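You operate a simulated robot arm through the tools that you are given. There is no shell and no other tool.

You run a simulated two-armed robot. Do the job below in one go: nothing can be reset, and whatever is moved stays where it is left.

JOB
Take the pipe plug from the top of the work table and put it on the top of the desk. Then open the cupboard door one, take the grey brush and leave it on the upper shelf of the hot cupboard, then shut the one. Then stack the white carton that says "302" from the top of the work table on top of the white carton that says "303". Then count the white cartridges on the top of the work table, then put as many of the small burner caps from the top of the work table in the blue pail. Then put the brown tamper on the top of the work table away on the top of the small steel table. Then open the steel door, take the green cup and leave it on the shelf behind the steel door, then shut the door. Then take the blue cup and leave it on the free part of the repair bench. Then put the white saucer on the free part of the repair bench. Then press the down key three times. Keep to this order. Set down upright: brown tamper.

The check looks at the end state, three seconds after you hand in, the way a careful person would. Anything else that was tipped, shoved, dropped, spilled or broken makes it a failure. Lids that push on must go on centred and level and be pressed home; caps that screw on are set level and turned clockwise until they are tight.

ROBOT AND FRAMES
Two 7-joint arms with two-finger parallel grippers on one trunk, on a base that drives. Base frame: it is fixed to the floor where the robot stands at the start and does not move with it; the origin is under the middle of the robot, x ahead of it, y to its left, z up. Units: mm, rad, N and s.
The left shoulder is at the start at [39, 101, 1161], the right one opposite. With the tool pointing down near the work surface each hand reaches from about 220 to 520 mm from the robot's upright axis, wherever it stands, measured 20 degrees to its own side. Places, roughly: blue cup (9x7x6 cm) [-2900, -3200, 800]; blue pail (24x24x24 cm) [-2200, -900, 900]; brown tamper (6x6x9 cm) [-2300, -1700, 800]; cupboard door one [-4600, -2200, 300]; down key [-5600, -3900, 500]; free part of the repair bench (42x24 cm) [-2740, -5940, 900]; green cup (9x7x6 cm) [-2800, -3200, 800]; grey brush (17x7x9 cm) [-1600, -600, 800]; pipe plug (6x6x23 cm) [-1800, -500, 900]; shelf behind the steel door [-400, -2500, 500]; small burner cap (6x6x2 cm) [-2600, -1600, 800]; steel door [-700, -2300, 500]; top of the desk [-1500, -4200, 900]; top of the small steel table [-2800, -2900, 800]; upper shelf of the hot cupboard [-4700, -1800, 400]; white carton [-1750, -1250, 750]; white cartridge (5x5x15 cm) [-2000, -700, 900]; white saucer (12x12x2 cm) [-4600, -5200, 900]. Payload 2.4 kg a hand.
The tool frame of a hand sits at the grasp point between the pads (the TCP): z along the fingers, y along the line on which they close. The tips reach 24 mm beyond it. Largest opening 68 mm; finger width 17, thickness 10; the body of the gripper, 40 by 70 mm, starts 41 mm behind the TCP.
Orientation is that of the tool frame in the base frame, as [roll, pitch, yaw] about the fixed x, y, z axes, in that order (R = Rz(yaw) Ry(pitch) Rx(roll)). With the fingers straight down and closing along the base's y, the tool's x points along the base's -x, its y along +y and its z along -z.

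CONTROLS
- The arms move only by the tool apply_moves. It takes "left_commands", "right_commands" or both (then of equal length, played together; a hand with none holds still); each is a list of rows, each a list of 7 numbers: the shift along the tool's x, y, z in mm, then the turn, a rotation vector about the tool's x, y, z in rad, then the opening, from 0 (shut) to 1 (fully open). In form: [[tx, ty, tz, wx, wy, wz, claw], ...]. A call has 1 to 20 rows; each row is the pose to reach, as a shift and turn from the pose commanded when the call began, along the tool's axes at that moment. Each row takes 0.2 s and may step no farther than 50 mm and 0.15 rad from the row before; otherwise, or with a gripper value out of range, the whole call is refused. A pose out of reach is approached as far as the arm can. The call stops where the force on the tool passes 40 N (or 10 N more than at its start, if that is more) or the arm is blocked; 0.2 s more then pass. Each finger travels about 72 mm/s and halts on what it meets, pressing with about 23 N; the grip force reading is that of the motor and also rises with nothing between the fingers. The clock runs only during rows and for 0.2 s after the last one: add rows that repeat a pose to give the fingers time. The reply holds the time, the measured pose of the TCP, the force on the tool along the base axes, the opening and the grip force, in the units named above and with some noise, with the torque about the TCP (base axes, N m) and any sound that the robot's microphone picked up.
- Cameras (640 x 400 px; columns grow to the right, rows downward): "scene" is now at [121.2, -6.9, 1314.3]; the picture's right is [-0.07, -1.00, 0.00], its down [-0.62, 0.05, -0.78] and it looks along [0.78, -0.06, -0.62] (base axes); focal length 275 px, centre (320, 200). "left" rides on the left gripper at [84, -11, -75] in its tool frame; the picture's right is [0.13, 0.99, 0.00], its down [-0.60, 0.08, -0.79] and it looks along [-0.79, 0.10, 0.61] (tool axes); focal length 251 px, centre (320, 200). "right" rides on the right gripper at [84, 11, -75] in its tool frame; the picture's right is [-0.13, 0.99, 0.00], its down [-0.60, -0.08, -0.79] and it looks along [-0.79, -0.10, 0.61] (tool axes); focal length 251 px, centre (320, 200). There is no depth. A picture from a camera that has moved, and an enlarged one, comes with that camera's place and axes in the base frame and with its lens.
- capture(camera): a new picture of that camera. No time passes.
- lift_body(by): slides the trunk up (or, below 0, down) by that many mm; the arms and the scene camera ride with it, the base frame stays. It gives what a move gives, with no picture.
- drive_base(legs): drives the robot by 1 to 6 legs, each [ahead, left, turn to the left] in mm, mm and rad, along the robot's own axes; the way and the turn of a leg run together, so that a leg with both is an arc; at most 1500 mm and 3.142 rad a leg. The arms and the cameras ride along, it lands a little off, and it stops where it bumps. It gives what a move gives.
- head_to(pan, tilt): turns the head with the scene camera to pan (to the left, within 1.501 rad either way) and tilt (down, from -0.506 to 1.204), counted from straight ahead of the robot. It gives what a move gives.
- close_up(camera, box): a new picture of the part [left, top, right, bottom] of that camera's present view, enlarged. No time passes.
- sign_off(): hands the job in; it is judged then, once.

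Nothing tells you exact positions but the pictures and the camera data. Unless the task says otherwise, let go and move clear before handing in.

The tools are called after "Request:" as a command line: name --argument value ..., lists and objects as JSON in quotes. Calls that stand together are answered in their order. apply_moves: Moves the arms, as the interface text tells. Its arguments: {"type":"object","properties":{"left_commands":{"type":"array"},"right_commands":{"type":"array"}},"required":[]} The other tools are called the same way: lift_body (by) slides the trunk up or down; drive_base (legs) drives the base; head_to (pan, tilt) turns the head that bears the scene camera; capture (camera) takes a picture; close_up (camera, box) takes an enlarged picture of a part of a camera's view; sign_off () hands the job in.

At the start:

```text
time_s: 0.0
left_ee_pos: [402.6, 145.4, 1064.0]
left_orientation: [3.141, -0.003, -3.141]
left_force: [-0.1, 0.7, 0.4]
left_moment: [0.03, 0.0, -0.02]
left_gripper_width: 68.1
left_gripper_force: 0.0
right_ee_pos: [376.4, -166.3, 1092.3]
right_orientation: [3.141, 0.0, 3.141]
right_force: [0.0, -0.5, -0.1]
right_moment: [-0.03, 0.0, -0.02]
right_gripper_width: 68.1
right_gripper_force: 0.1
trunk travel left (down, up): [-375.0, 475.0]
robot x, y, heading: [-2.7, 1.0, -0.003]
head pan, tilt: [-0.073, 0.668]
```

scene: 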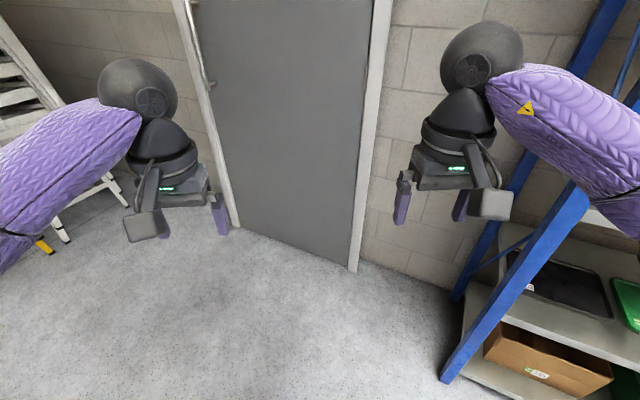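
right: 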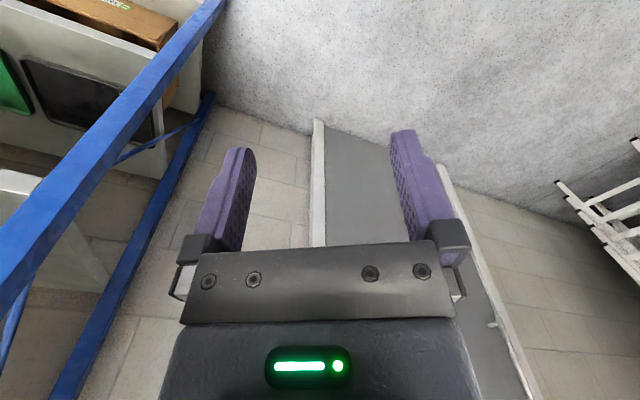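
left: 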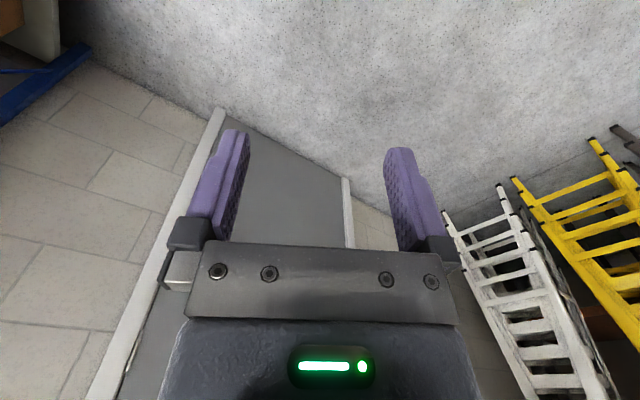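

I see a grey door ahead, ladders on the left and a blue rack on the right; the workplaces are all behind me and to the right. First I look around with the head.

Request:
head_to --pan -1.5 --tilt 0.4

Request:
capture --camera "scene"

Request:
head_to --pan 1.5 --tilt 0.4

Request:
capture --camera "scene"

```text
time_s: 1.6
left_ee_pos: [401.7, 145.5, 1064.9]
left_orientation: [-3.14, -0.002, -3.14]
left_force: [0.3, -0.1, -0.1]
left_moment: [0.03, -0.02, 0.02]
left_gripper_width: 67.8
left_gripper_force: 0.1
right_ee_pos: [376.7, -166.2, 1091.5]
right_orientation: [-3.142, 0.0, -3.142]
right_force: [0.1, -0.3, -0.1]
right_moment: [-0.01, 0.0, -0.02]
right_gripper_width: 68.0
right_gripper_force: 0.1
trunk travel left (down, up): [-375.0, 475.0]
robot x, y, heading: [0.6, 2.2, -0.002]
head pan, tilt: [-1.499, 0.4]
```

```text
taken
camera scene: at [42.0, -92.9, 1338.5], right [-1.0, -0.07, 0.0], down [-0.03, 0.39, -0.92], along [0.07, -0.92, -0.39], focal length 275 px, centre (320, 200)
```

scene: 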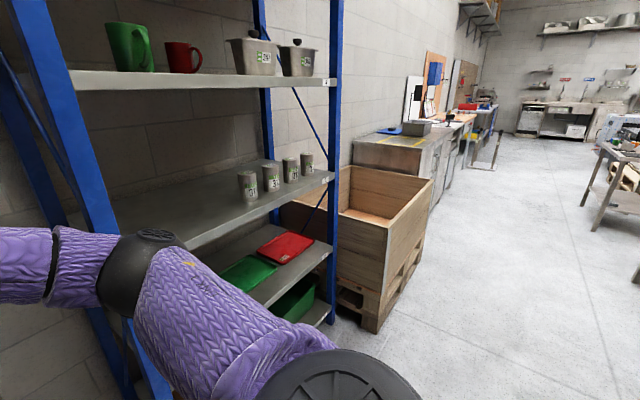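

```text
time_s: 4.2
left_ee_pos: [402.7, 147.2, 1063.4]
left_orientation: [3.141, -0.001, -3.139]
left_force: [0.2, -0.5, -0.2]
left_moment: [-0.02, -0.01, 0.0]
left_gripper_width: 67.9
left_gripper_force: 0.1
right_ee_pos: [375.9, -167.0, 1092.0]
right_orientation: [3.14, 0.0, 3.141]
right_force: [0.6, -0.6, -0.3]
right_moment: [0.0, -0.01, -0.02]
right_gripper_width: 68.1
right_gripper_force: 0.1
trunk travel left (down, up): [-375.0, 475.0]
robot x, y, heading: [-1.1, -1.3, -0.0]
head pan, tilt: [1.499, 0.4]
```

```text
taken
camera scene: at [42.0, 91.9, 1338.5], right [1.0, -0.07, 0.0], down [-0.03, -0.39, -0.92], along [0.07, 0.92, -0.39], focal length 275 px, centre (320, 200)
```

scene: 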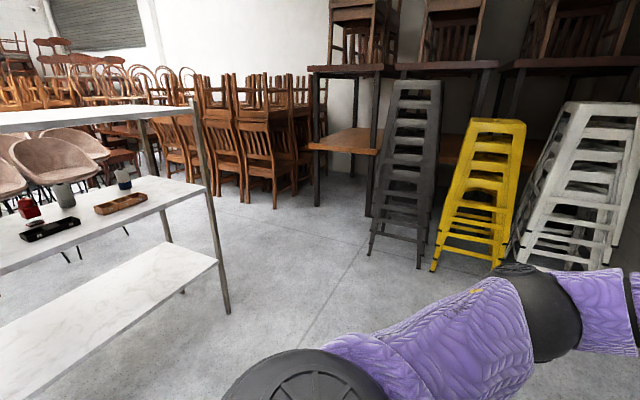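

A rack stands on my right and a white table far on my left; the work area lies behind me. I turn left on the spot and look.

Request:
drive_base --legs '[[0, 0, 3.0]]'

Request:
head_to --pan 0.0 --tilt 0.35

Request:
capture --camera "scene"

Request:
head_to --pan 0.9 --tilt 0.35

Request:
capture --camera "scene"

```text
time_s: 11.5
left_ee_pos: [-421.2, -76.6, 1064.5]
left_orientation: [3.141, -0.002, -0.167]
left_force: [0.3, 0.7, -0.4]
left_moment: [-0.03, 0.01, -0.01]
left_gripper_width: 68.1
left_gripper_force: 0.1
right_ee_pos: [-343.1, 226.9, 1093.0]
right_orientation: [-3.141, 0.0, -0.17]
right_force: [-0.5, 0.4, 0.0]
right_moment: [0.02, 0.0, 0.03]
right_gripper_width: 68.0
right_gripper_force: 0.1
trunk travel left (down, up): [-375.0, 475.0]
robot x, y, heading: [-2.4, 0.1, 2.974]
head pan, tilt: [1.499, 0.4]
```

```text
time_s: 13.1
left_ee_pos: [-421.3, -76.1, 1065.2]
left_orientation: [3.141, -0.001, -0.168]
left_force: [-0.8, -0.4, 0.1]
left_moment: [0.0, -0.01, -0.02]
left_gripper_width: 68.3
left_gripper_force: 0.0
right_ee_pos: [-343.6, 228.0, 1092.5]
right_orientation: [3.141, 0.0, -0.169]
right_force: [-0.4, 0.6, -0.3]
right_moment: [-0.01, -0.01, 0.01]
right_gripper_width: 67.8
right_gripper_force: 0.0
trunk travel left (down, up): [-375.0, 475.0]
robot x, y, heading: [0.6, 1.3, 2.968]
head pan, tilt: [0.0, 0.351]
```

```text
taken
camera scene: at [-126.8, 21.0, 1343.0], right [0.17, 0.99, 0.0], down [0.34, -0.06, -0.94], along [-0.93, 0.16, -0.34], focal length 275 px, centre (320, 200)
```

scene: 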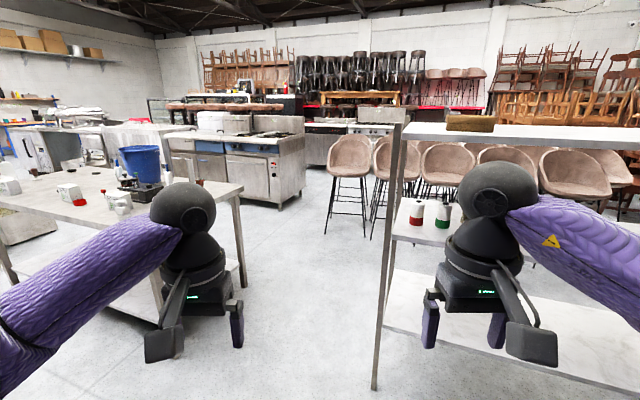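

```text
time_s: 14.3
left_ee_pos: [-421.8, -76.0, 1065.0]
left_orientation: [3.141, -0.003, -0.167]
left_force: [-0.3, -0.1, -1.2]
left_moment: [0.03, 0.0, -0.02]
left_gripper_width: 68.0
left_gripper_force: 0.1
right_ee_pos: [-343.4, 227.1, 1091.3]
right_orientation: [3.141, 0.0, -0.168]
right_force: [0.3, 0.5, -0.7]
right_moment: [0.01, 0.0, -0.01]
right_gripper_width: 68.1
right_gripper_force: 0.1
trunk travel left (down, up): [-375.0, 475.0]
robot x, y, heading: [-2.0, 1.5, 2.974]
head pan, tilt: [0.901, 0.351]
```

```text
taken
camera scene: at [-104.3, -56.7, 1343.0], right [-0.67, 0.74, 0.0], down [0.26, 0.23, -0.94], along [-0.7, -0.63, -0.34], focal length 275 px, centre (320, 200)
```

scene: 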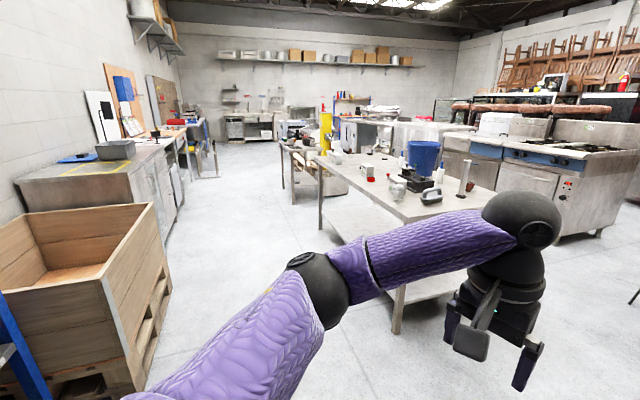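

I see the work table (blue pail, cartons, plug standing upright at its near right end), counters on the left and the ranges behind it. I look at the details.

Request:
close_up --camera "scene" --box '[320, 120, 500, 232]'

Request:
close_up --camera "scene" --box '[20, 60, 340, 260]'

Request:
head_to --pan 0.45 --tilt 0.35

Request:
close_up --camera "scene" --box '[150, 100, 400, 256]'

```text
3.56 times, centred on (410, 176) of scene
camera zoom: at [-104.3, -56.7, 1343.0], right [-0.67, 0.74, 0.0], down [0.26, 0.23, -0.94], along [-0.7, -0.63, -0.34], focal length 979 px, centre (0, 285)
```

zoom: 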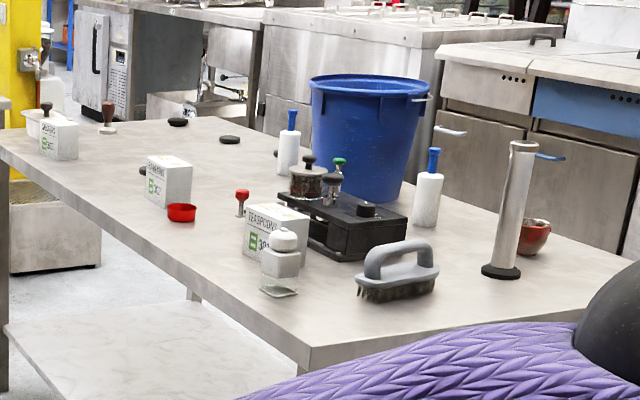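

```text
2.00 times, centred on (180, 160) of scene
camera zoom: at [-104.3, -56.7, 1343.0], right [-0.67, 0.74, 0.0], down [0.26, 0.23, -0.94], along [-0.7, -0.63, -0.34], focal length 551 px, centre (600, 280)
```

zoom: 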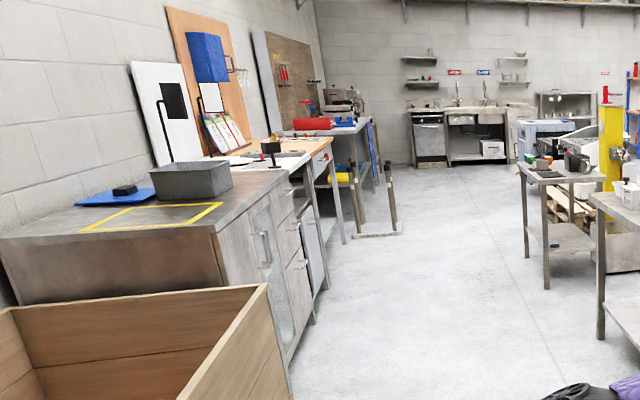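

```text
time_s: 15.2
left_ee_pos: [-420.2, -75.7, 1064.1]
left_orientation: [3.141, -0.001, -0.168]
left_force: [0.1, 0.0, 0.2]
left_moment: [0.03, -0.02, 0.0]
left_gripper_width: 68.0
left_gripper_force: 0.0
right_ee_pos: [-343.4, 227.1, 1091.9]
right_orientation: [3.142, 0.001, -0.168]
right_force: [-0.2, 0.0, 0.5]
right_moment: [0.01, 0.0, 0.0]
right_gripper_width: 68.0
right_gripper_force: 0.0
trunk travel left (down, up): [-375.0, 475.0]
robot x, y, heading: [1.6, -0.7, 2.972]
head pan, tilt: [0.45, 0.351]
```

```text
2.56 times, centred on (275, 178) of scene
camera zoom: at [-124.4, -20.5, 1343.0], right [-0.28, 0.96, 0.0], down [0.33, 0.1, -0.94], along [-0.9, -0.26, -0.34], focal length 705 px, centre (435, 256)
```

zoom: 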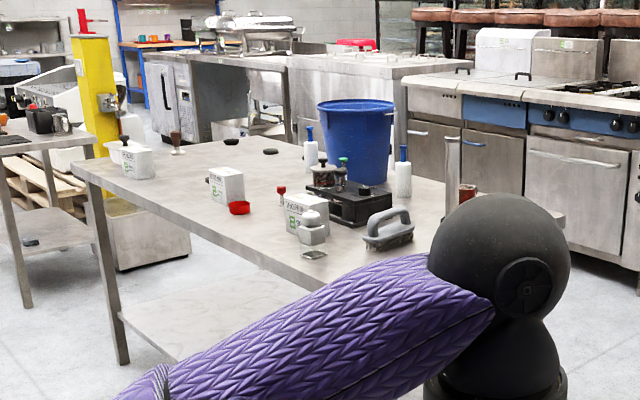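

The work table stands turned about 30°; the plug and brush are near its right-hand short end. I drive to a waypoint in front of that end, facing it, and look again.

Request:
drive_base --legs '[[0, 0, 1.215], [700, -741, 0]]'

Request:
head_to --pan -0.2 --tilt 0.5

Request:
capture --camera "scene"

Request:
head_to --pan -1.2 --tilt 0.5

Request:
capture --camera "scene"

Request:
head_to --pan 0.7 --tilt 0.4

Request:
capture --camera "scene"

```text
time_s: 23.5
left_ee_pos: [-1074.6, -658.6, 1063.6]
left_orientation: [3.141, -0.002, 1.031]
left_force: [0.0, -0.4, 0.8]
left_moment: [0.01, 0.01, 0.0]
left_gripper_width: 67.9
left_gripper_force: 0.1
right_ee_pos: [-1328.5, -476.5, 1092.0]
right_orientation: [-3.141, 0.0, 1.031]
right_force: [0.0, 0.5, 1.3]
right_moment: [-0.01, 0.02, 0.0]
right_gripper_width: 68.1
right_gripper_force: 0.1
trunk travel left (down, up): [-375.0, 475.0]
robot x, y, heading: [-996.4, -238.3, -2.106]
head pan, tilt: [0.45, 0.351]
```

```text
time_s: 24.5
left_ee_pos: [-1074.5, -659.3, 1064.3]
left_orientation: [3.141, -0.003, 1.031]
left_force: [0.5, -0.1, -1.0]
left_moment: [0.0, 0.0, -0.02]
left_gripper_width: 67.9
left_gripper_force: 0.0
right_ee_pos: [-1329.9, -476.5, 1092.8]
right_orientation: [3.141, 0.0, 1.033]
right_force: [1.0, -0.6, 0.7]
right_moment: [0.02, -0.03, 0.0]
right_gripper_width: 68.2
right_gripper_force: 0.1
trunk travel left (down, up): [-375.0, 475.0]
robot x, y, heading: [-991.9, -239.8, -2.11]
head pan, tilt: [-0.201, 0.499]
```

```text
taken
camera scene: at [-1072.4, -337.3, 1329.4], right [-0.74, 0.67, 0.0], down [0.32, 0.35, -0.88], along [-0.59, -0.65, -0.48], focal length 275 px, centre (320, 200)
```

scene: 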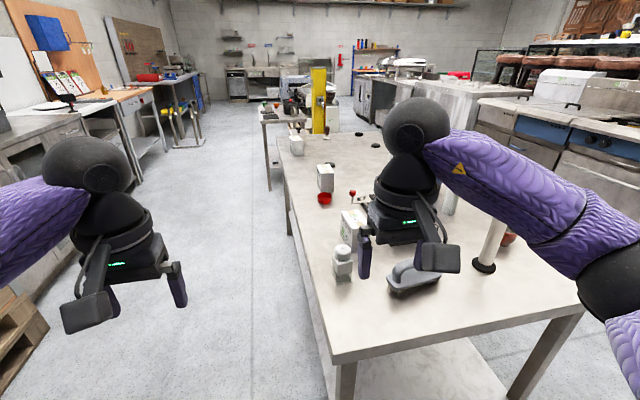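

```text
time_s: 25.8
left_ee_pos: [-1074.6, -658.8, 1064.3]
left_orientation: [-3.141, -0.001, 1.033]
left_force: [1.0, -0.5, 0.5]
left_moment: [0.0, 0.0, 0.06]
left_gripper_width: 67.8
left_gripper_force: 0.0
right_ee_pos: [-1330.0, -475.7, 1091.1]
right_orientation: [3.142, 0.001, 1.032]
right_force: [0.3, 0.2, 0.6]
right_moment: [0.0, -0.01, 0.01]
right_gripper_width: 68.0
right_gripper_force: 0.0
trunk travel left (down, up): [-375.0, 475.0]
robot x, y, heading: [-991.5, -239.8, -2.111]
head pan, tilt: [-1.201, 0.499]
```

```text
taken
camera scene: at [-1100.8, -254.8, 1329.4], right [0.17, 0.99, 0.0], down [0.47, -0.08, -0.88], along [-0.87, 0.15, -0.48], focal length 275 px, centre (320, 200)
```

scene: 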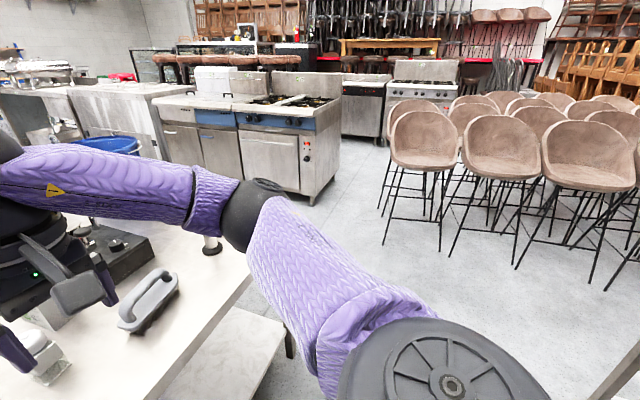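

```text
time_s: 27.7
left_ee_pos: [-1074.5, -659.6, 1064.8]
left_orientation: [-3.141, -0.001, 1.033]
left_force: [0.5, 0.5, -0.1]
left_moment: [0.0, -0.05, -0.02]
left_gripper_width: 68.1
left_gripper_force: 0.1
right_ee_pos: [-1329.1, -476.1, 1092.3]
right_orientation: [3.141, 0.0, 1.031]
right_force: [-0.4, 0.1, -0.1]
right_moment: [-0.01, 0.01, 0.0]
right_gripper_width: 67.6
right_gripper_force: 0.1
trunk travel left (down, up): [-375.0, 475.0]
robot x, y, heading: [-992.0, -239.8, -2.109]
head pan, tilt: [0.7, 0.4]
```

```text
taken
camera scene: at [-996.4, -361.6, 1338.5], right [-0.99, -0.16, 0.0], down [-0.06, 0.38, -0.92], along [0.15, -0.91, -0.39], focal length 275 px, centre (320, 200)
```

scene: 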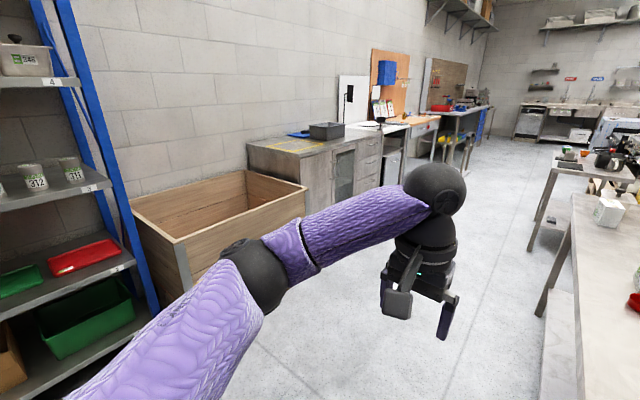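

The table's near corner is at about (-1302, -562), top ≈ z 790, the plug at about (-1820, -468). I drive up to its short end so that the plug is within the right hand's reach.

Request:
drive_base --legs '[[148, -431, 0.015]]'

Request:
head_to --pan -0.3 --tilt 0.75

Request:
capture --camera "scene"

Request:
capture --camera "right"

```text
time_s: 30.4
left_ee_pos: [-1519.5, -570.9, 1064.7]
left_orientation: [3.141, -0.003, 1.054]
left_force: [-0.7, -0.2, -0.6]
left_moment: [0.02, 0.02, 0.02]
left_gripper_width: 68.1
left_gripper_force: 0.2
right_ee_pos: [-1777.7, -392.7, 1093.3]
right_orientation: [-3.14, -0.001, 1.052]
right_force: [0.2, -0.7, 0.5]
right_moment: [-0.01, 0.03, 0.01]
right_gripper_width: 68.0
right_gripper_force: 0.0
trunk travel left (down, up): [-375.0, 475.0]
robot x, y, heading: [-1443.8, -150.4, -2.091]
head pan, tilt: [0.7, 0.4]
```

```text
time_s: 31.7
left_ee_pos: [-1518.6, -569.8, 1063.1]
left_orientation: [3.141, -0.002, 1.053]
left_force: [0.3, 0.4, -0.1]
left_moment: [-0.02, 0.01, -0.01]
left_gripper_width: 67.8
left_gripper_force: 0.0
right_ee_pos: [-1776.8, -393.2, 1092.7]
right_orientation: [-3.139, 0.0, 1.053]
right_force: [-0.3, 0.7, -0.5]
right_moment: [0.01, -0.02, -0.03]
right_gripper_width: 68.1
right_gripper_force: 0.0
trunk travel left (down, up): [-375.0, 475.0]
robot x, y, heading: [-1446.7, -148.5, -2.086]
head pan, tilt: [-0.3, 0.75]
```

```text
taken
camera scene: at [-1524.0, -236.9, 1307.4], right [-0.68, 0.73, 0.0], down [0.5, 0.47, -0.73], along [-0.53, -0.5, -0.68], focal length 275 px, centre (320, 200)
```

scene: 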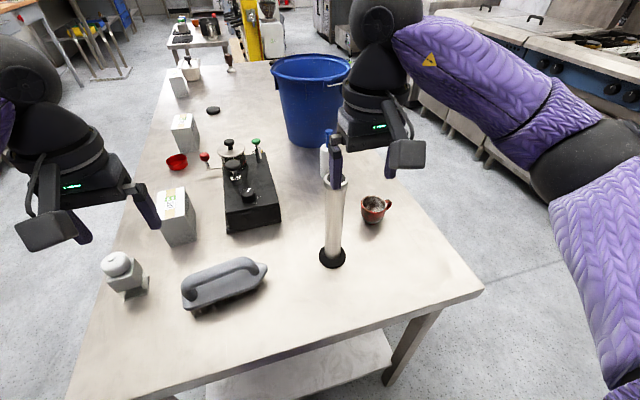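

```text
taken
camera right: at [-1727.2, -325.0, 1168.1], right [0.8, -0.6, 0.0], down [-0.37, -0.49, 0.79], along [-0.48, -0.63, -0.61], focal length 251 px, centre (320, 200)
```

right: 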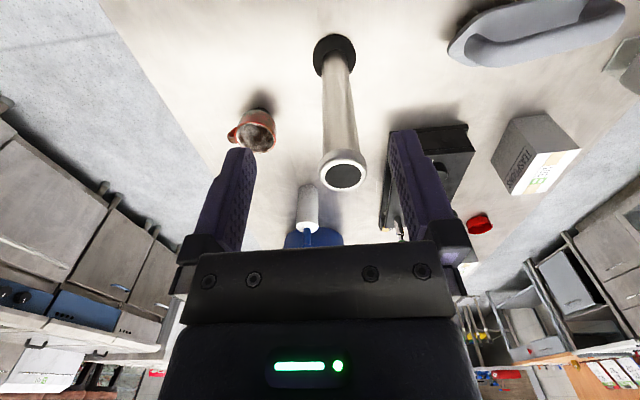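

The plug (steel tube on a black base) stands at about (-1807, -463), top near z 1020. I bring the right hand over it and check.

Request:
apply_moves --right_commands '[[-38, 4, 0, 0, 0, 0, 1], [-75.7, 8.6, 0, 0, 0, 0, 1], [-75.7, 8.6, 30, 0, 0, 0, 1], [-75.7, 8.6, 30, 0, 0, 0, 1]]'

Request:
capture --camera "right"

```text
time_s: 32.7
left_ee_pos: [-1517.7, -570.3, 1063.5]
left_orientation: [-3.141, -0.003, 1.052]
left_force: [-1.1, 0.1, -0.2]
left_moment: [-0.01, -0.03, 0.04]
left_gripper_width: 67.9
left_gripper_force: 0.1
right_ee_pos: [-1807.7, -462.5, 1063.2]
right_orientation: [-3.141, 0.0, 1.053]
right_force: [0.1, 0.1, -0.4]
right_moment: [0.01, -0.01, 0.03]
right_gripper_width: 68.1
right_gripper_force: 0.1
trunk travel left (down, up): [-375.0, 475.0]
robot x, y, heading: [-1447.8, -146.7, -2.09]
head pan, tilt: [-0.3, 0.75]
```

```text
taken
camera right: at [-1758.5, -393.4, 1139.4], right [0.8, -0.6, 0.0], down [-0.37, -0.49, 0.79], along [-0.48, -0.63, -0.61], focal length 251 px, centre (320, 200)
```

right: 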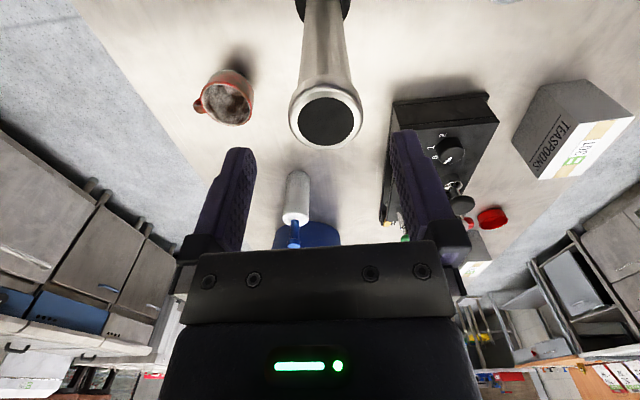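

The hand is centred over the tube; I lower it and grip.

Request:
apply_moves --right_commands '[[0, 0, 40, 0, 0, 0, 1], [0, 0, 73, 0, 0, 0, 1], [0, 0, 73, 0, 0, 0, 1], [0, 0, 73, 0, 0, 0, 0.4], [0, 0, 73, 0, 0, 0, 0.4], [0, 0, 73, 0, 0, 0, 0.2], [0, 0, 73, 0, 0, 0, 0.2]]'

Request:
capture --camera "right"

```text
time_s: 34.3
left_ee_pos: [-1518.9, -570.7, 1064.1]
left_orientation: [-3.141, -0.003, 1.054]
left_force: [0.3, -0.1, 0.0]
left_moment: [-0.01, 0.02, 0.02]
left_gripper_width: 67.9
left_gripper_force: 0.0
right_ee_pos: [-1807.5, -462.0, 989.0]
right_orientation: [3.14, 0.0, 1.053]
right_force: [-0.5, 0.5, 1.1]
right_moment: [0.01, -0.05, 0.0]
right_gripper_width: 41.1
right_gripper_force: 23.3
trunk travel left (down, up): [-375.0, 475.0]
robot x, y, heading: [-1445.8, -143.4, -2.091]
head pan, tilt: [-0.3, 0.75]
```

```text
taken
camera right: at [-1757.7, -394.5, 1065.0], right [0.8, -0.6, 0.0], down [-0.37, -0.49, 0.79], along [-0.48, -0.63, -0.61], focal length 251 px, centre (320, 200)
```

right: 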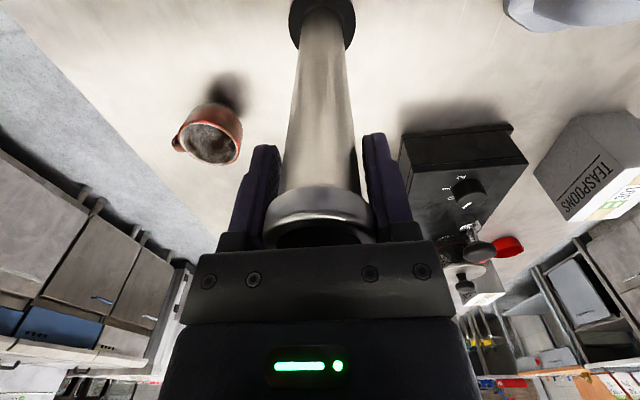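

The tube is gripped by its rim. I lift it with the trunk and back away from the table.

Request:
lift_body --by 200

Request:
capture --camera "right"

```text
time_s: 36.5
left_ee_pos: [-1519.4, -570.8, 1263.5]
left_orientation: [3.141, -0.001, 1.052]
left_force: [0.1, 0.5, -0.1]
left_moment: [0.0, -0.02, 0.03]
left_gripper_width: 68.0
left_gripper_force: 0.0
right_ee_pos: [-1807.5, -463.8, 1188.7]
right_orientation: [-3.141, -0.002, 1.052]
right_force: [-0.1, 0.1, -4.3]
right_moment: [-0.02, 0.0, 0.01]
right_gripper_width: 40.9
right_gripper_force: 23.0
trunk travel left (down, up): [-575.0, 274.0]
robot x, y, heading: [-1445.8, -146.5, -2.091]
head pan, tilt: [-0.3, 0.75]
```

```text
taken
camera right: at [-1757.6, -395.4, 1264.8], right [0.8, -0.6, 0.0], down [-0.37, -0.49, 0.79], along [-0.48, -0.63, -0.61], focal length 251 px, centre (320, 200)
```

right: 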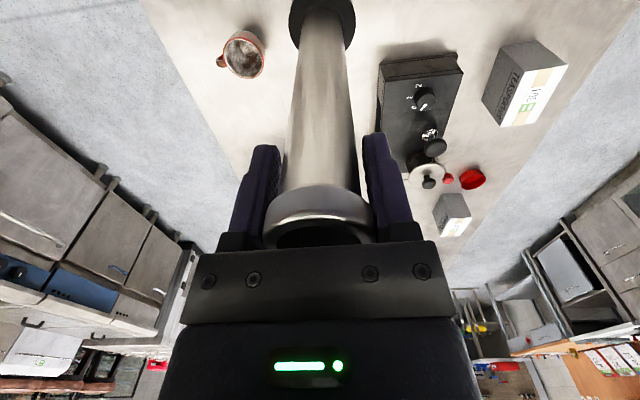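

The plug hangs securely, bottom about z 990. I back off, side-step into the corridor left of the work table, and drive along it toward the desk, then look.

Request:
drive_base --legs '[[-150, 0, 0], [0, 930, 0], [1400, 0, 0]]'

Request:
head_to --pan 0.4 --tilt 0.4

Request:
capture --camera "scene"

Request:
head_to --pan -0.6 --tilt 0.4

Request:
capture --camera "scene"

Request:
head_to --pan 1.3 --tilt 0.5

Request:
capture --camera "scene"

```text
time_s: 49.0
left_ee_pos: [-1247.4, -2141.4, 1263.6]
left_orientation: [3.141, -0.003, 1.084]
left_force: [0.2, 0.3, 0.0]
left_moment: [0.0, 0.02, -0.01]
left_gripper_width: 67.8
left_gripper_force: 0.0
right_ee_pos: [-1538.8, -2042.9, 1189.2]
right_orientation: [3.141, 0.0, 1.083]
right_force: [-0.8, 0.1, -4.9]
right_moment: [0.03, 0.03, 0.01]
right_gripper_width: 40.9
right_gripper_force: 23.4
trunk travel left (down, up): [-575.0, 274.0]
robot x, y, heading: [-1184.1, -1716.9, -2.061]
head pan, tilt: [-0.3, 0.75]
```

```text
time_s: 50.1
left_ee_pos: [-1246.5, -2141.1, 1264.0]
left_orientation: [-3.141, 0.0, 1.083]
left_force: [-0.9, -0.5, -0.2]
left_moment: [0.0, -0.01, -0.01]
left_gripper_width: 68.0
left_gripper_force: 0.0
right_ee_pos: [-1539.8, -2041.8, 1189.5]
right_orientation: [-3.142, 0.0, 1.083]
right_force: [0.9, 0.2, -3.5]
right_moment: [0.0, -0.01, 0.01]
right_gripper_width: 40.9
right_gripper_force: 23.0
trunk travel left (down, up): [-575.0, 274.0]
robot x, y, heading: [-1187.3, -1719.5, -2.062]
head pan, tilt: [0.4, 0.4]
```

```text
taken
camera scene: at [-1202.5, -1823.3, 1539.3], right [-1.0, 0.09, 0.0], down [0.04, 0.39, -0.92], along [-0.08, -0.92, -0.39], focal length 275 px, centre (320, 200)
```

scene: 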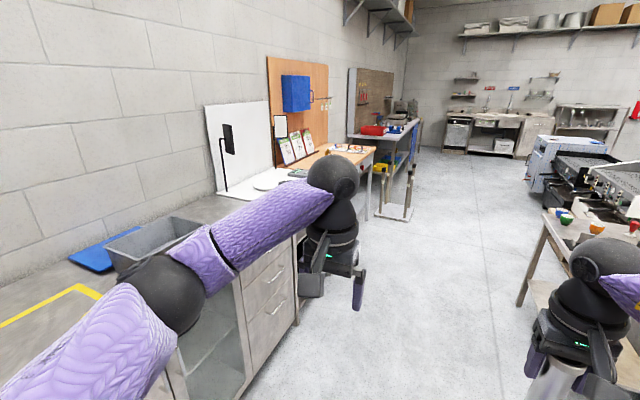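

```text
time_s: 51.4
left_ee_pos: [-1246.7, -2141.2, 1263.8]
left_orientation: [3.141, -0.001, 1.083]
left_force: [-0.4, 0.1, 1.0]
left_moment: [-0.03, 0.0, 0.01]
left_gripper_width: 68.2
left_gripper_force: 0.2
right_ee_pos: [-1538.6, -2042.2, 1189.3]
right_orientation: [3.141, 0.001, 1.081]
right_force: [-0.4, 0.2, -4.5]
right_moment: [-0.04, 0.01, -0.01]
right_gripper_width: 40.8
right_gripper_force: 23.0
trunk travel left (down, up): [-575.0, 274.0]
robot x, y, heading: [-1186.1, -1717.0, -2.06]
head pan, tilt: [-0.6, 0.4]
```

```text
taken
camera scene: at [-1276.2, -1774.1, 1539.3], right [-0.46, 0.89, 0.0], down [0.34, 0.18, -0.92], along [-0.82, -0.43, -0.39], focal length 275 px, centre (320, 200)
```

scene: 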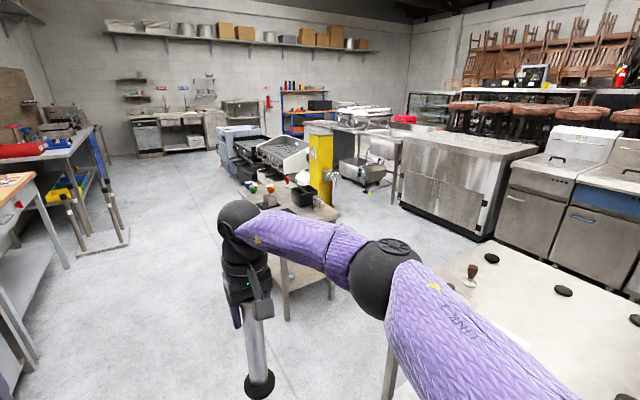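

```text
time_s: 53.3
left_ee_pos: [-1247.4, -2140.4, 1265.0]
left_orientation: [3.141, -0.005, 1.085]
left_force: [0.5, -1.3, 0.1]
left_moment: [-0.01, 0.01, 0.06]
left_gripper_width: 67.9
left_gripper_force: 0.0
right_ee_pos: [-1537.9, -2042.6, 1189.0]
right_orientation: [-3.141, -0.001, 1.083]
right_force: [0.5, 0.0, -4.6]
right_moment: [-0.01, 0.02, 0.0]
right_gripper_width: 41.0
right_gripper_force: 23.3
trunk travel left (down, up): [-575.0, 274.0]
robot x, y, heading: [-1186.7, -1718.1, -2.055]
head pan, tilt: [1.3, 0.499]
```

```text
taken
camera scene: at [-1128.2, -1793.7, 1530.3], right [-0.69, -0.73, 0.0], down [-0.35, 0.33, -0.88], along [0.64, -0.6, -0.48], focal length 275 px, centre (320, 200)
```

scene: 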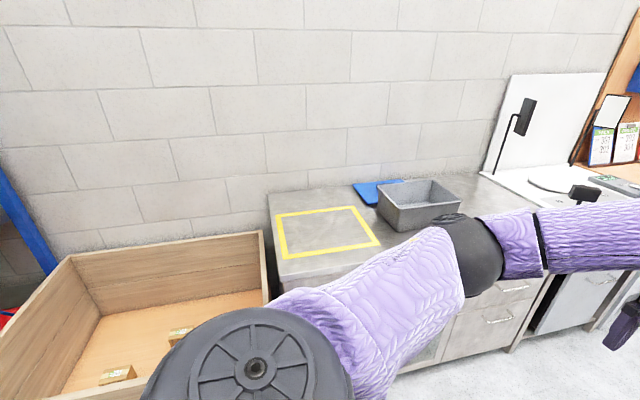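

The wooden-topped desk with the orange board lies ahead on the left. I drive along the corridor to it, turn to face it, and look.

Request:
drive_base --legs '[[1100, 0, -0.03], [1037, 0, 0], [0, 0, 1.56]]'

Request:
head_to --pan 0 --tilt 0.6

Request:
capture --camera "scene"

```text
time_s: 67.7
left_ee_pos: [-1823.7, -3626.8, 1264.3]
left_orientation: [-3.141, -0.001, 2.638]
left_force: [0.7, -1.3, -0.6]
left_moment: [-0.02, 0.0, -0.01]
left_gripper_width: 68.1
left_gripper_force: 0.0
right_ee_pos: [-1926.7, -3917.7, 1188.8]
right_orientation: [-3.14, 0.0, 2.638]
right_force: [0.7, 0.2, -4.4]
right_moment: [-0.04, -0.04, 0.02]
right_gripper_width: 41.2
right_gripper_force: 22.9
trunk travel left (down, up): [-575.0, 274.0]
robot x, y, heading: [-2243.5, -3562.2, -0.507]
head pan, tilt: [1.3, 0.499]
```

```text
time_s: 69.2
left_ee_pos: [-1823.0, -3629.2, 1264.3]
left_orientation: [3.141, -0.002, 2.638]
left_force: [0.3, 0.2, -0.5]
left_moment: [0.02, -0.04, 0.02]
left_gripper_width: 67.9
left_gripper_force: 0.0
right_ee_pos: [-1926.3, -3918.9, 1189.6]
right_orientation: [-3.141, 0.0, 2.638]
right_force: [-0.1, 1.2, -4.5]
right_moment: [0.03, 0.01, -0.01]
right_gripper_width: 40.8
right_gripper_force: 22.5
trunk travel left (down, up): [-575.0, 274.0]
robot x, y, heading: [-2248.6, -3561.4, -0.51]
head pan, tilt: [0.0, 0.6]
```

```text
taken
camera scene: at [-2155.2, -3612.0, 1521.1], right [-0.48, -0.88, 0.0], down [-0.5, 0.27, -0.82], along [0.72, -0.4, -0.57], focal length 275 px, centre (320, 200)
```

scene: 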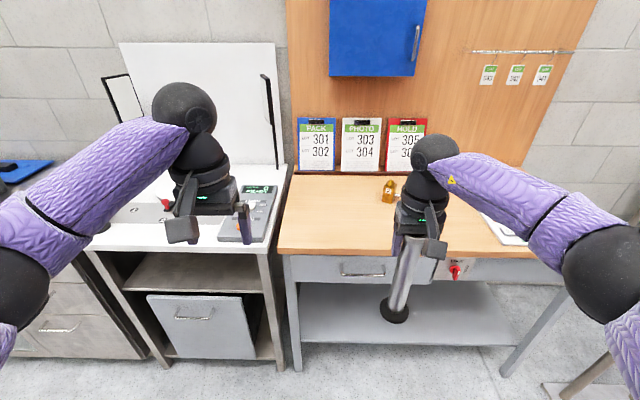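

The wooden desk's front edge is at about 700 mm ahead with a free middle part. I drive ahead so the plug hangs over the free front part of the top.

Request:
drive_base --legs '[[375, 0, -0.012]]'

Request:
head_to --pan -0.2 --tilt 0.8

Request:
capture --camera "scene"

Request:
capture --camera "right"

```text
time_s: 71.5
left_ee_pos: [-1500.0, -3813.1, 1264.2]
left_orientation: [-3.141, -0.003, 2.628]
left_force: [-0.1, -0.5, -0.3]
left_moment: [0.02, -0.01, -0.02]
left_gripper_width: 67.9
left_gripper_force: 0.1
right_ee_pos: [-1604.7, -4101.8, 1188.5]
right_orientation: [-3.142, -0.001, 2.627]
right_force: [0.5, -1.0, -4.3]
right_moment: [0.01, 0.02, 0.0]
right_gripper_width: 41.2
right_gripper_force: 23.1
trunk travel left (down, up): [-575.0, 274.0]
robot x, y, heading: [-1925.5, -3742.5, -0.511]
head pan, tilt: [0.0, 0.6]
```

```text
time_s: 72.2
left_ee_pos: [-1499.9, -3813.5, 1263.5]
left_orientation: [-3.142, -0.002, 2.627]
left_force: [0.2, -0.5, 0.3]
left_moment: [-0.01, 0.01, 0.0]
left_gripper_width: 67.9
left_gripper_force: 0.1
right_ee_pos: [-1605.5, -4101.7, 1188.2]
right_orientation: [3.141, -0.001, 2.626]
right_force: [0.3, 0.5, -4.7]
right_moment: [-0.01, -0.01, -0.03]
right_gripper_width: 41.1
right_gripper_force: 22.7
trunk travel left (down, up): [-575.0, 274.0]
robot x, y, heading: [-1921.3, -3743.3, -0.512]
head pan, tilt: [-0.201, 0.799]
```

```text
taken
camera scene: at [-1848.0, -3803.2, 1504.3], right [-0.66, -0.76, 0.0], down [-0.54, 0.47, -0.7], along [0.53, -0.46, -0.72], focal length 275 px, centre (320, 200)
```

scene: 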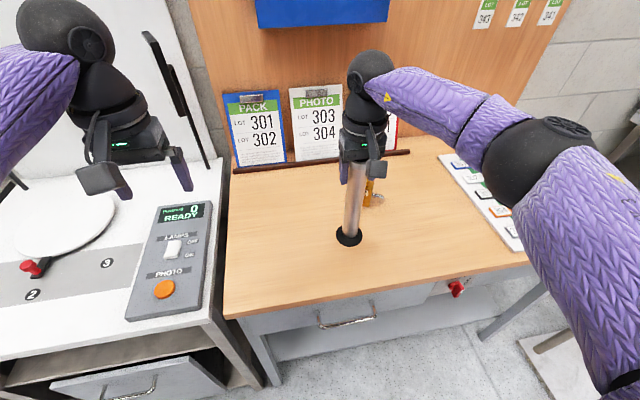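

```text
taken
camera right: at [-1675.1, -4050.6, 1264.9], right [0.6, 0.8, 0.0], down [0.49, -0.37, 0.79], along [0.63, -0.48, -0.61], focal length 251 px, centre (320, 200)
```

right: 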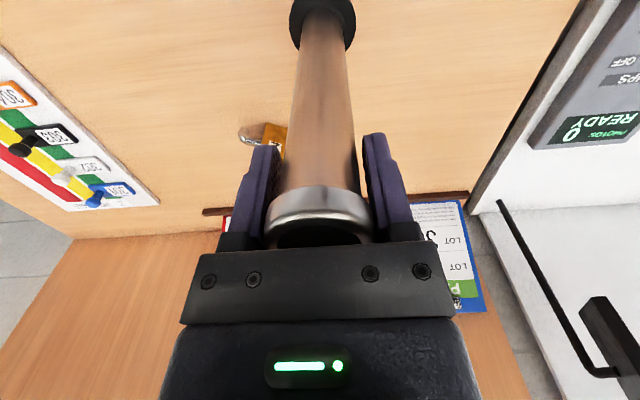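

The plug hangs over the free middle of the desk with the padlock well away. I lower it carefully and feel for contact.

Request:
apply_moves --right_commands '[[0, 0, 40, 0, 0, 0, 0.2], [0, 0, 80, 0, 0, 0, 0.2], [0, 0, 100, 0, 0, 0, 0.2], [0, 0, 110, 0, 0, 0, 0.2], [0, 0, 115, 0, 0, 0, 0.2], [0, 0, 120, 0, 0, 0, 0.2], [0, 0, 125, 0, 0, 0, 0.2], [0, 0, 130, 0, 0, 0, 0.2]]'

Request:
capture --camera "scene"

```text
time_s: 73.4
left_ee_pos: [-1502.1, -3812.0, 1265.4]
left_orientation: [3.142, 0.001, 2.628]
left_force: [0.6, -0.9, -0.4]
left_moment: [0.02, 0.0, 0.01]
left_gripper_width: 68.2
left_gripper_force: 0.0
right_ee_pos: [-1604.5, -4099.6, 1080.9]
right_orientation: [3.139, 0.01, 2.628]
right_force: [-5.2, 3.5, 22.6]
right_moment: [0.21, 0.48, -0.07]
right_gripper_width: 41.1
right_gripper_force: 22.6
trunk travel left (down, up): [-575.0, 274.0]
robot x, y, heading: [-1923.9, -3741.2, -0.517]
head pan, tilt: [-0.201, 0.799]
stopped in row 5 (right hand): the force on the tool passed its limit at 46 N (the readings are from after the stop); the commanded pose is now the measured one
```

```text
taken
camera scene: at [-1850.4, -3801.0, 1504.6], right [-0.66, -0.76, 0.0], down [-0.54, 0.47, -0.7], along [0.53, -0.46, -0.72], focal length 275 px, centre (320, 200)
```

scene: 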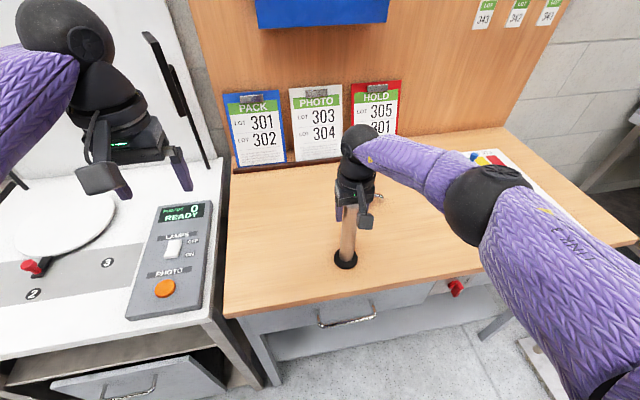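

The plug stands on the desk (contact at z ≈ 881). I ease off slightly and open the fingers.

Request:
apply_moves --right_commands '[[0, 0, -1, 0, 0, 0, 0.2], [0, 0, -1.5, 0, 0, 0, 0.2]]'

```text
time_s: 74.0
left_ee_pos: [-1502.4, -3811.4, 1264.0]
left_orientation: [-3.141, -0.001, 2.628]
left_force: [0.2, 1.3, -0.1]
left_moment: [0.0, 0.02, 0.01]
left_gripper_width: 68.1
left_gripper_force: 0.1
right_ee_pos: [-1604.2, -4100.8, 1080.1]
right_orientation: [3.136, 0.009, 2.628]
right_force: [0.1, 4.1, 18.7]
right_moment: [0.07, -0.32, 0.09]
right_gripper_width: 41.2
right_gripper_force: 23.2
trunk travel left (down, up): [-575.0, 274.0]
robot x, y, heading: [-1921.2, -3741.6, -0.513]
head pan, tilt: [-0.201, 0.799]
```

Still lightly pressed; I ease off a bit more and release.

Request:
apply_moves --right_commands '[[0, 0, -1, 0, 0, 0, 0.2], [0, 0, -2, 0, 0, 0, 0.2]]'

Request:
apply_moves --right_commands '[[0, 0, 0, 0, 0, 0, 0.62], [0, 0, 0, 0, 0, 0, 0.8], [0, 0, 0, 0, 0, 0, 1], [0, 0, 0, 0, 0, 0, 1]]'

Request:
capture --camera "right"

```text
time_s: 74.6
left_ee_pos: [-1501.0, -3813.2, 1263.6]
left_orientation: [-3.141, -0.002, 2.629]
left_force: [0.3, -0.1, -0.4]
left_moment: [-0.01, 0.01, 0.03]
left_gripper_width: 68.2
left_gripper_force: 0.1
right_ee_pos: [-1604.2, -4102.0, 1082.1]
right_orientation: [3.14, 0.006, 2.626]
right_force: [-0.6, 0.9, -1.5]
right_moment: [0.05, -0.04, 0.03]
right_gripper_width: 41.2
right_gripper_force: 22.8
trunk travel left (down, up): [-575.0, 274.0]
robot x, y, heading: [-1925.1, -3739.7, -0.514]
head pan, tilt: [-0.201, 0.799]
```

```text
time_s: 75.6
left_ee_pos: [-1500.6, -3812.8, 1264.9]
left_orientation: [3.14, 0.0, 2.629]
left_force: [-0.4, 0.6, -0.2]
left_moment: [0.01, 0.02, 0.01]
left_gripper_width: 68.2
left_gripper_force: 0.1
right_ee_pos: [-1603.9, -4101.0, 1083.3]
right_orientation: [3.138, 0.005, 2.63]
right_force: [-0.1, 0.0, -0.4]
right_moment: [-0.04, 0.0, 0.01]
right_gripper_width: 68.0
right_gripper_force: 0.0
trunk travel left (down, up): [-575.0, 274.0]
robot x, y, heading: [-1919.3, -3742.0, -0.514]
head pan, tilt: [-0.201, 0.799]
```

```text
taken
camera right: at [-1673.4, -4049.5, 1157.6], right [0.6, 0.8, 0.0], down [0.48, -0.36, 0.8], along [0.64, -0.48, -0.6], focal length 251 px, centre (320, 200)
```

right: 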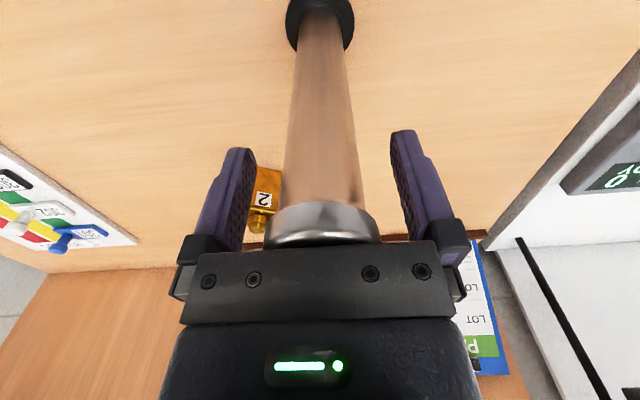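

The plug is free and standing; I raise the hand clear and back away.

Request:
apply_moves --right_commands '[[0, 0, -30, 0, 0, 0, 1], [0, 0, -70, 0, 0, 0, 1], [0, 0, -110, 0, 0, 0, 1], [0, 0, -110, 0, 0, 0, 1]]'

Request:
capture --camera "scene"

Request:
drive_base --legs '[[-450, 0, 0]]'

Request:
head_to --pan 0 --tilt 0.5

Request:
capture --camera "scene"

Request:
head_to --pan -1.4 --tilt 0.4

Request:
capture --camera "scene"

```text
time_s: 76.6
left_ee_pos: [-1501.4, -3812.6, 1263.8]
left_orientation: [-3.141, -0.002, 2.629]
left_force: [0.1, 0.1, 0.4]
left_moment: [0.01, -0.01, 0.02]
left_gripper_width: 68.1
left_gripper_force: 0.0
right_ee_pos: [-1603.6, -4104.5, 1194.6]
right_orientation: [3.138, 0.008, 2.627]
right_force: [0.0, -0.1, -0.1]
right_moment: [0.01, -0.03, -0.03]
right_gripper_width: 67.8
right_gripper_force: 0.1
trunk travel left (down, up): [-575.0, 274.0]
robot x, y, heading: [-1923.0, -3741.0, -0.514]
head pan, tilt: [-0.201, 0.799]
```

```text
taken
camera scene: at [-1848.2, -3803.0, 1504.3], right [-0.66, -0.76, 0.0], down [-0.54, 0.47, -0.7], along [0.53, -0.46, -0.72], focal length 275 px, centre (320, 200)
```

scene: 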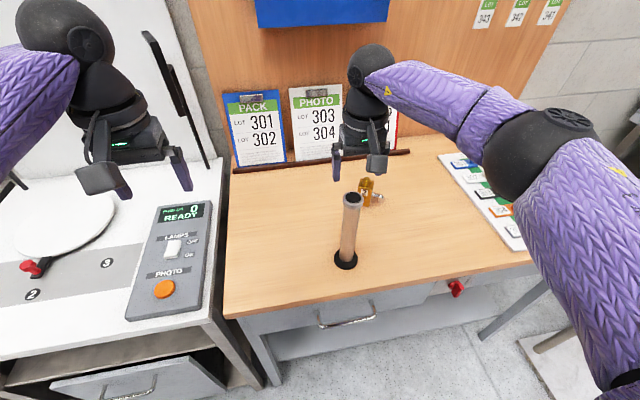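

```text
time_s: 79.4
left_ee_pos: [-1902.7, -3584.0, 1264.5]
left_orientation: [-3.14, 0.001, 2.636]
left_force: [-0.7, 0.2, 0.6]
left_moment: [0.01, -0.02, 0.0]
left_gripper_width: 67.9
left_gripper_force: 0.0
right_ee_pos: [-2004.3, -3876.0, 1194.3]
right_orientation: [3.139, 0.006, 2.631]
right_force: [0.0, 0.3, 0.3]
right_moment: [-0.01, -0.01, 0.04]
right_gripper_width: 67.8
right_gripper_force: 0.0
trunk travel left (down, up): [-575.0, 274.0]
robot x, y, heading: [-2324.8, -3514.6, -0.51]
head pan, tilt: [-0.201, 0.799]
```

```text
time_s: 80.2
left_ee_pos: [-1903.2, -3584.7, 1265.9]
left_orientation: [-3.142, -0.001, 2.634]
left_force: [-0.1, -0.5, -0.3]
left_moment: [0.02, 0.05, -0.01]
left_gripper_width: 67.7
left_gripper_force: 0.2
right_ee_pos: [-2004.1, -3877.0, 1193.5]
right_orientation: [3.138, 0.007, 2.631]
right_force: [-0.3, 1.0, -0.5]
right_moment: [0.01, 0.0, 0.01]
right_gripper_width: 68.1
right_gripper_force: 0.0
trunk travel left (down, up): [-575.0, 274.0]
robot x, y, heading: [-2323.1, -3515.0, -0.508]
head pan, tilt: [0.0, 0.499]
```

```text
taken
camera scene: at [-2232.5, -3568.2, 1530.2], right [-0.49, -0.87, 0.0], down [-0.42, 0.23, -0.88], along [0.77, -0.43, -0.48], focal length 275 px, centre (320, 200)
```

scene: 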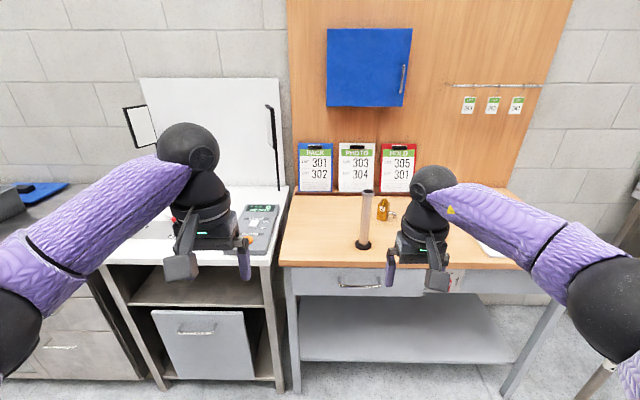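

```text
time_s: 81.7
left_ee_pos: [-1903.7, -3584.5, 1264.2]
left_orientation: [-3.141, -0.003, 2.633]
left_force: [0.5, -0.1, 0.8]
left_moment: [0.01, -0.01, 0.01]
left_gripper_width: 68.2
left_gripper_force: 0.1
right_ee_pos: [-2004.3, -3876.6, 1194.8]
right_orientation: [3.138, 0.007, 2.632]
right_force: [0.5, 0.6, 0.1]
right_moment: [0.02, 0.03, 0.01]
right_gripper_width: 68.1
right_gripper_force: 0.0
trunk travel left (down, up): [-575.0, 274.0]
robot x, y, heading: [-2323.7, -3513.8, -0.505]
head pan, tilt: [-1.4, 0.4]
```

```text
taken
camera scene: at [-2342.5, -3611.3, 1539.4], right [-0.94, 0.33, 0.0], down [0.13, 0.37, -0.92], along [-0.3, -0.87, -0.39], focal length 275 px, centre (320, 200)
```

scene: 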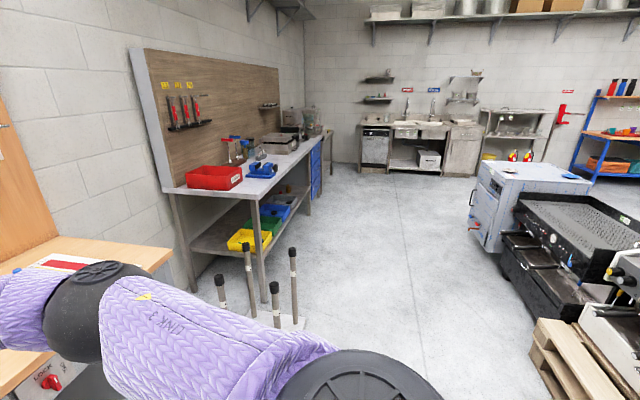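

The plug stands on the desk. Next is the hot cupboard across the room; I turn to face along the corridor, back out the way I came, and check position before going round the work table.

Request:
drive_base --legs '[[0, 0, -1.588], [-1400, 0, 0], [-1400, 0, 0]]'

```text
time_s: 99.0
left_ee_pos: [-998.1, -1535.5, 1264.0]
left_orientation: [-3.141, -0.002, 1.009]
left_force: [-0.8, 0.0, 0.5]
left_moment: [0.0, 0.0, 0.0]
left_gripper_width: 67.9
left_gripper_force: 0.2
right_ee_pos: [-1284.1, -1417.2, 1193.1]
right_orientation: [3.14, 0.007, 1.006]
right_force: [-0.3, 0.0, -0.3]
right_moment: [-0.01, -0.04, 0.0]
right_gripper_width: 67.5
right_gripper_force: 0.1
trunk travel left (down, up): [-575.0, 274.0]
robot x, y, heading: [-910.7, -1112.5, -2.135]
head pan, tilt: [-1.4, 0.4]
```

Clear so far. I back past the table's end, side-step to the right past it, into the aisle before the ranges.

Request:
drive_base --legs '[[-860, 0, 0.041], [0, -950, 0], [0, -900, 0]]'

Request:
head_to --pan 0 --tilt 0.4

Request:
capture --camera "scene"

Request:
head_to --pan -0.6 --tilt 0.4

Request:
capture --camera "scene"

```text
time_s: 112.5
left_ee_pos: [-2121.0, 143.9, 1263.6]
left_orientation: [3.14, -0.002, 1.048]
left_force: [0.4, 0.9, -0.6]
left_moment: [0.02, -0.01, -0.01]
left_gripper_width: 68.0
left_gripper_force: 0.0
right_ee_pos: [-2411.7, 249.1, 1194.2]
right_orientation: [3.138, 0.009, 1.049]
right_force: [-0.1, 0.5, -0.1]
right_moment: [-0.01, -0.02, 0.02]
right_gripper_width: 68.2
right_gripper_force: 0.1
trunk travel left (down, up): [-575.0, 274.0]
robot x, y, heading: [-2044.5, 568.8, -2.093]
head pan, tilt: [-1.4, 0.4]
```

```text
time_s: 114.0
left_ee_pos: [-2120.6, 142.9, 1264.2]
left_orientation: [3.141, -0.002, 1.049]
left_force: [-0.1, 0.1, -0.1]
left_moment: [0.01, 0.02, 0.0]
left_gripper_width: 68.3
left_gripper_force: 0.1
right_ee_pos: [-2410.7, 248.5, 1194.0]
right_orientation: [3.138, 0.007, 1.049]
right_force: [-0.8, 0.0, -0.2]
right_moment: [0.01, 0.01, 0.02]
right_gripper_width: 68.1
right_gripper_force: 0.1
trunk travel left (down, up): [-575.0, 274.0]
robot x, y, heading: [-2043.6, 565.4, -2.091]
head pan, tilt: [0.0, 0.4]
```

```text
taken
camera scene: at [-2099.4, 471.1, 1539.4], right [-0.87, 0.5, 0.0], down [0.19, 0.34, -0.92], along [-0.46, -0.8, -0.39], focal length 275 px, centre (320, 200)
```

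scene: 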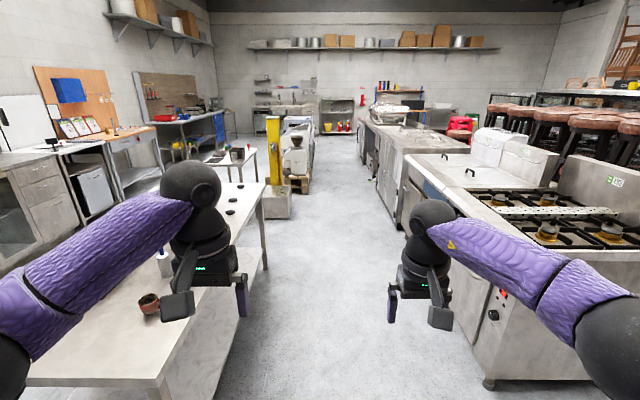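

```text
time_s: 115.0
left_ee_pos: [-2120.2, 143.1, 1264.4]
left_orientation: [-3.141, 0.0, 1.049]
left_force: [-0.8, -0.6, 0.9]
left_moment: [0.0, -0.03, 0.0]
left_gripper_width: 68.0
left_gripper_force: 0.0
right_ee_pos: [-2411.4, 249.5, 1195.0]
right_orientation: [3.139, 0.007, 1.05]
right_force: [0.5, -0.4, -0.9]
right_moment: [0.01, 0.01, 0.03]
right_gripper_width: 68.1
right_gripper_force: 0.1
trunk travel left (down, up): [-575.0, 274.0]
robot x, y, heading: [-2048.1, 560.5, -2.092]
head pan, tilt: [-0.6, 0.4]
```

```text
taken
camera scene: at [-2136.6, 511.1, 1539.4], right [-0.43, 0.9, 0.0], down [0.35, 0.17, -0.92], along [-0.83, -0.4, -0.39], focal length 275 px, centre (320, 200)
```

scene: 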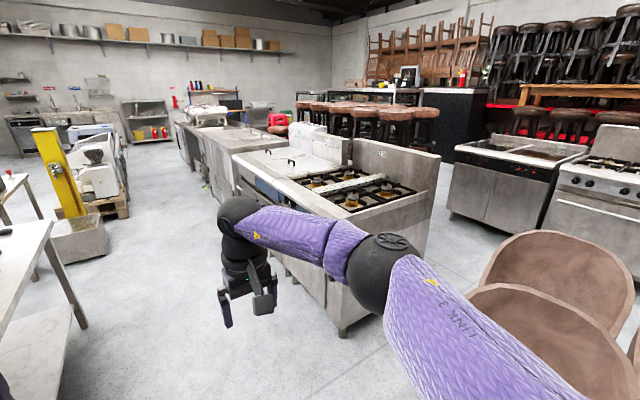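

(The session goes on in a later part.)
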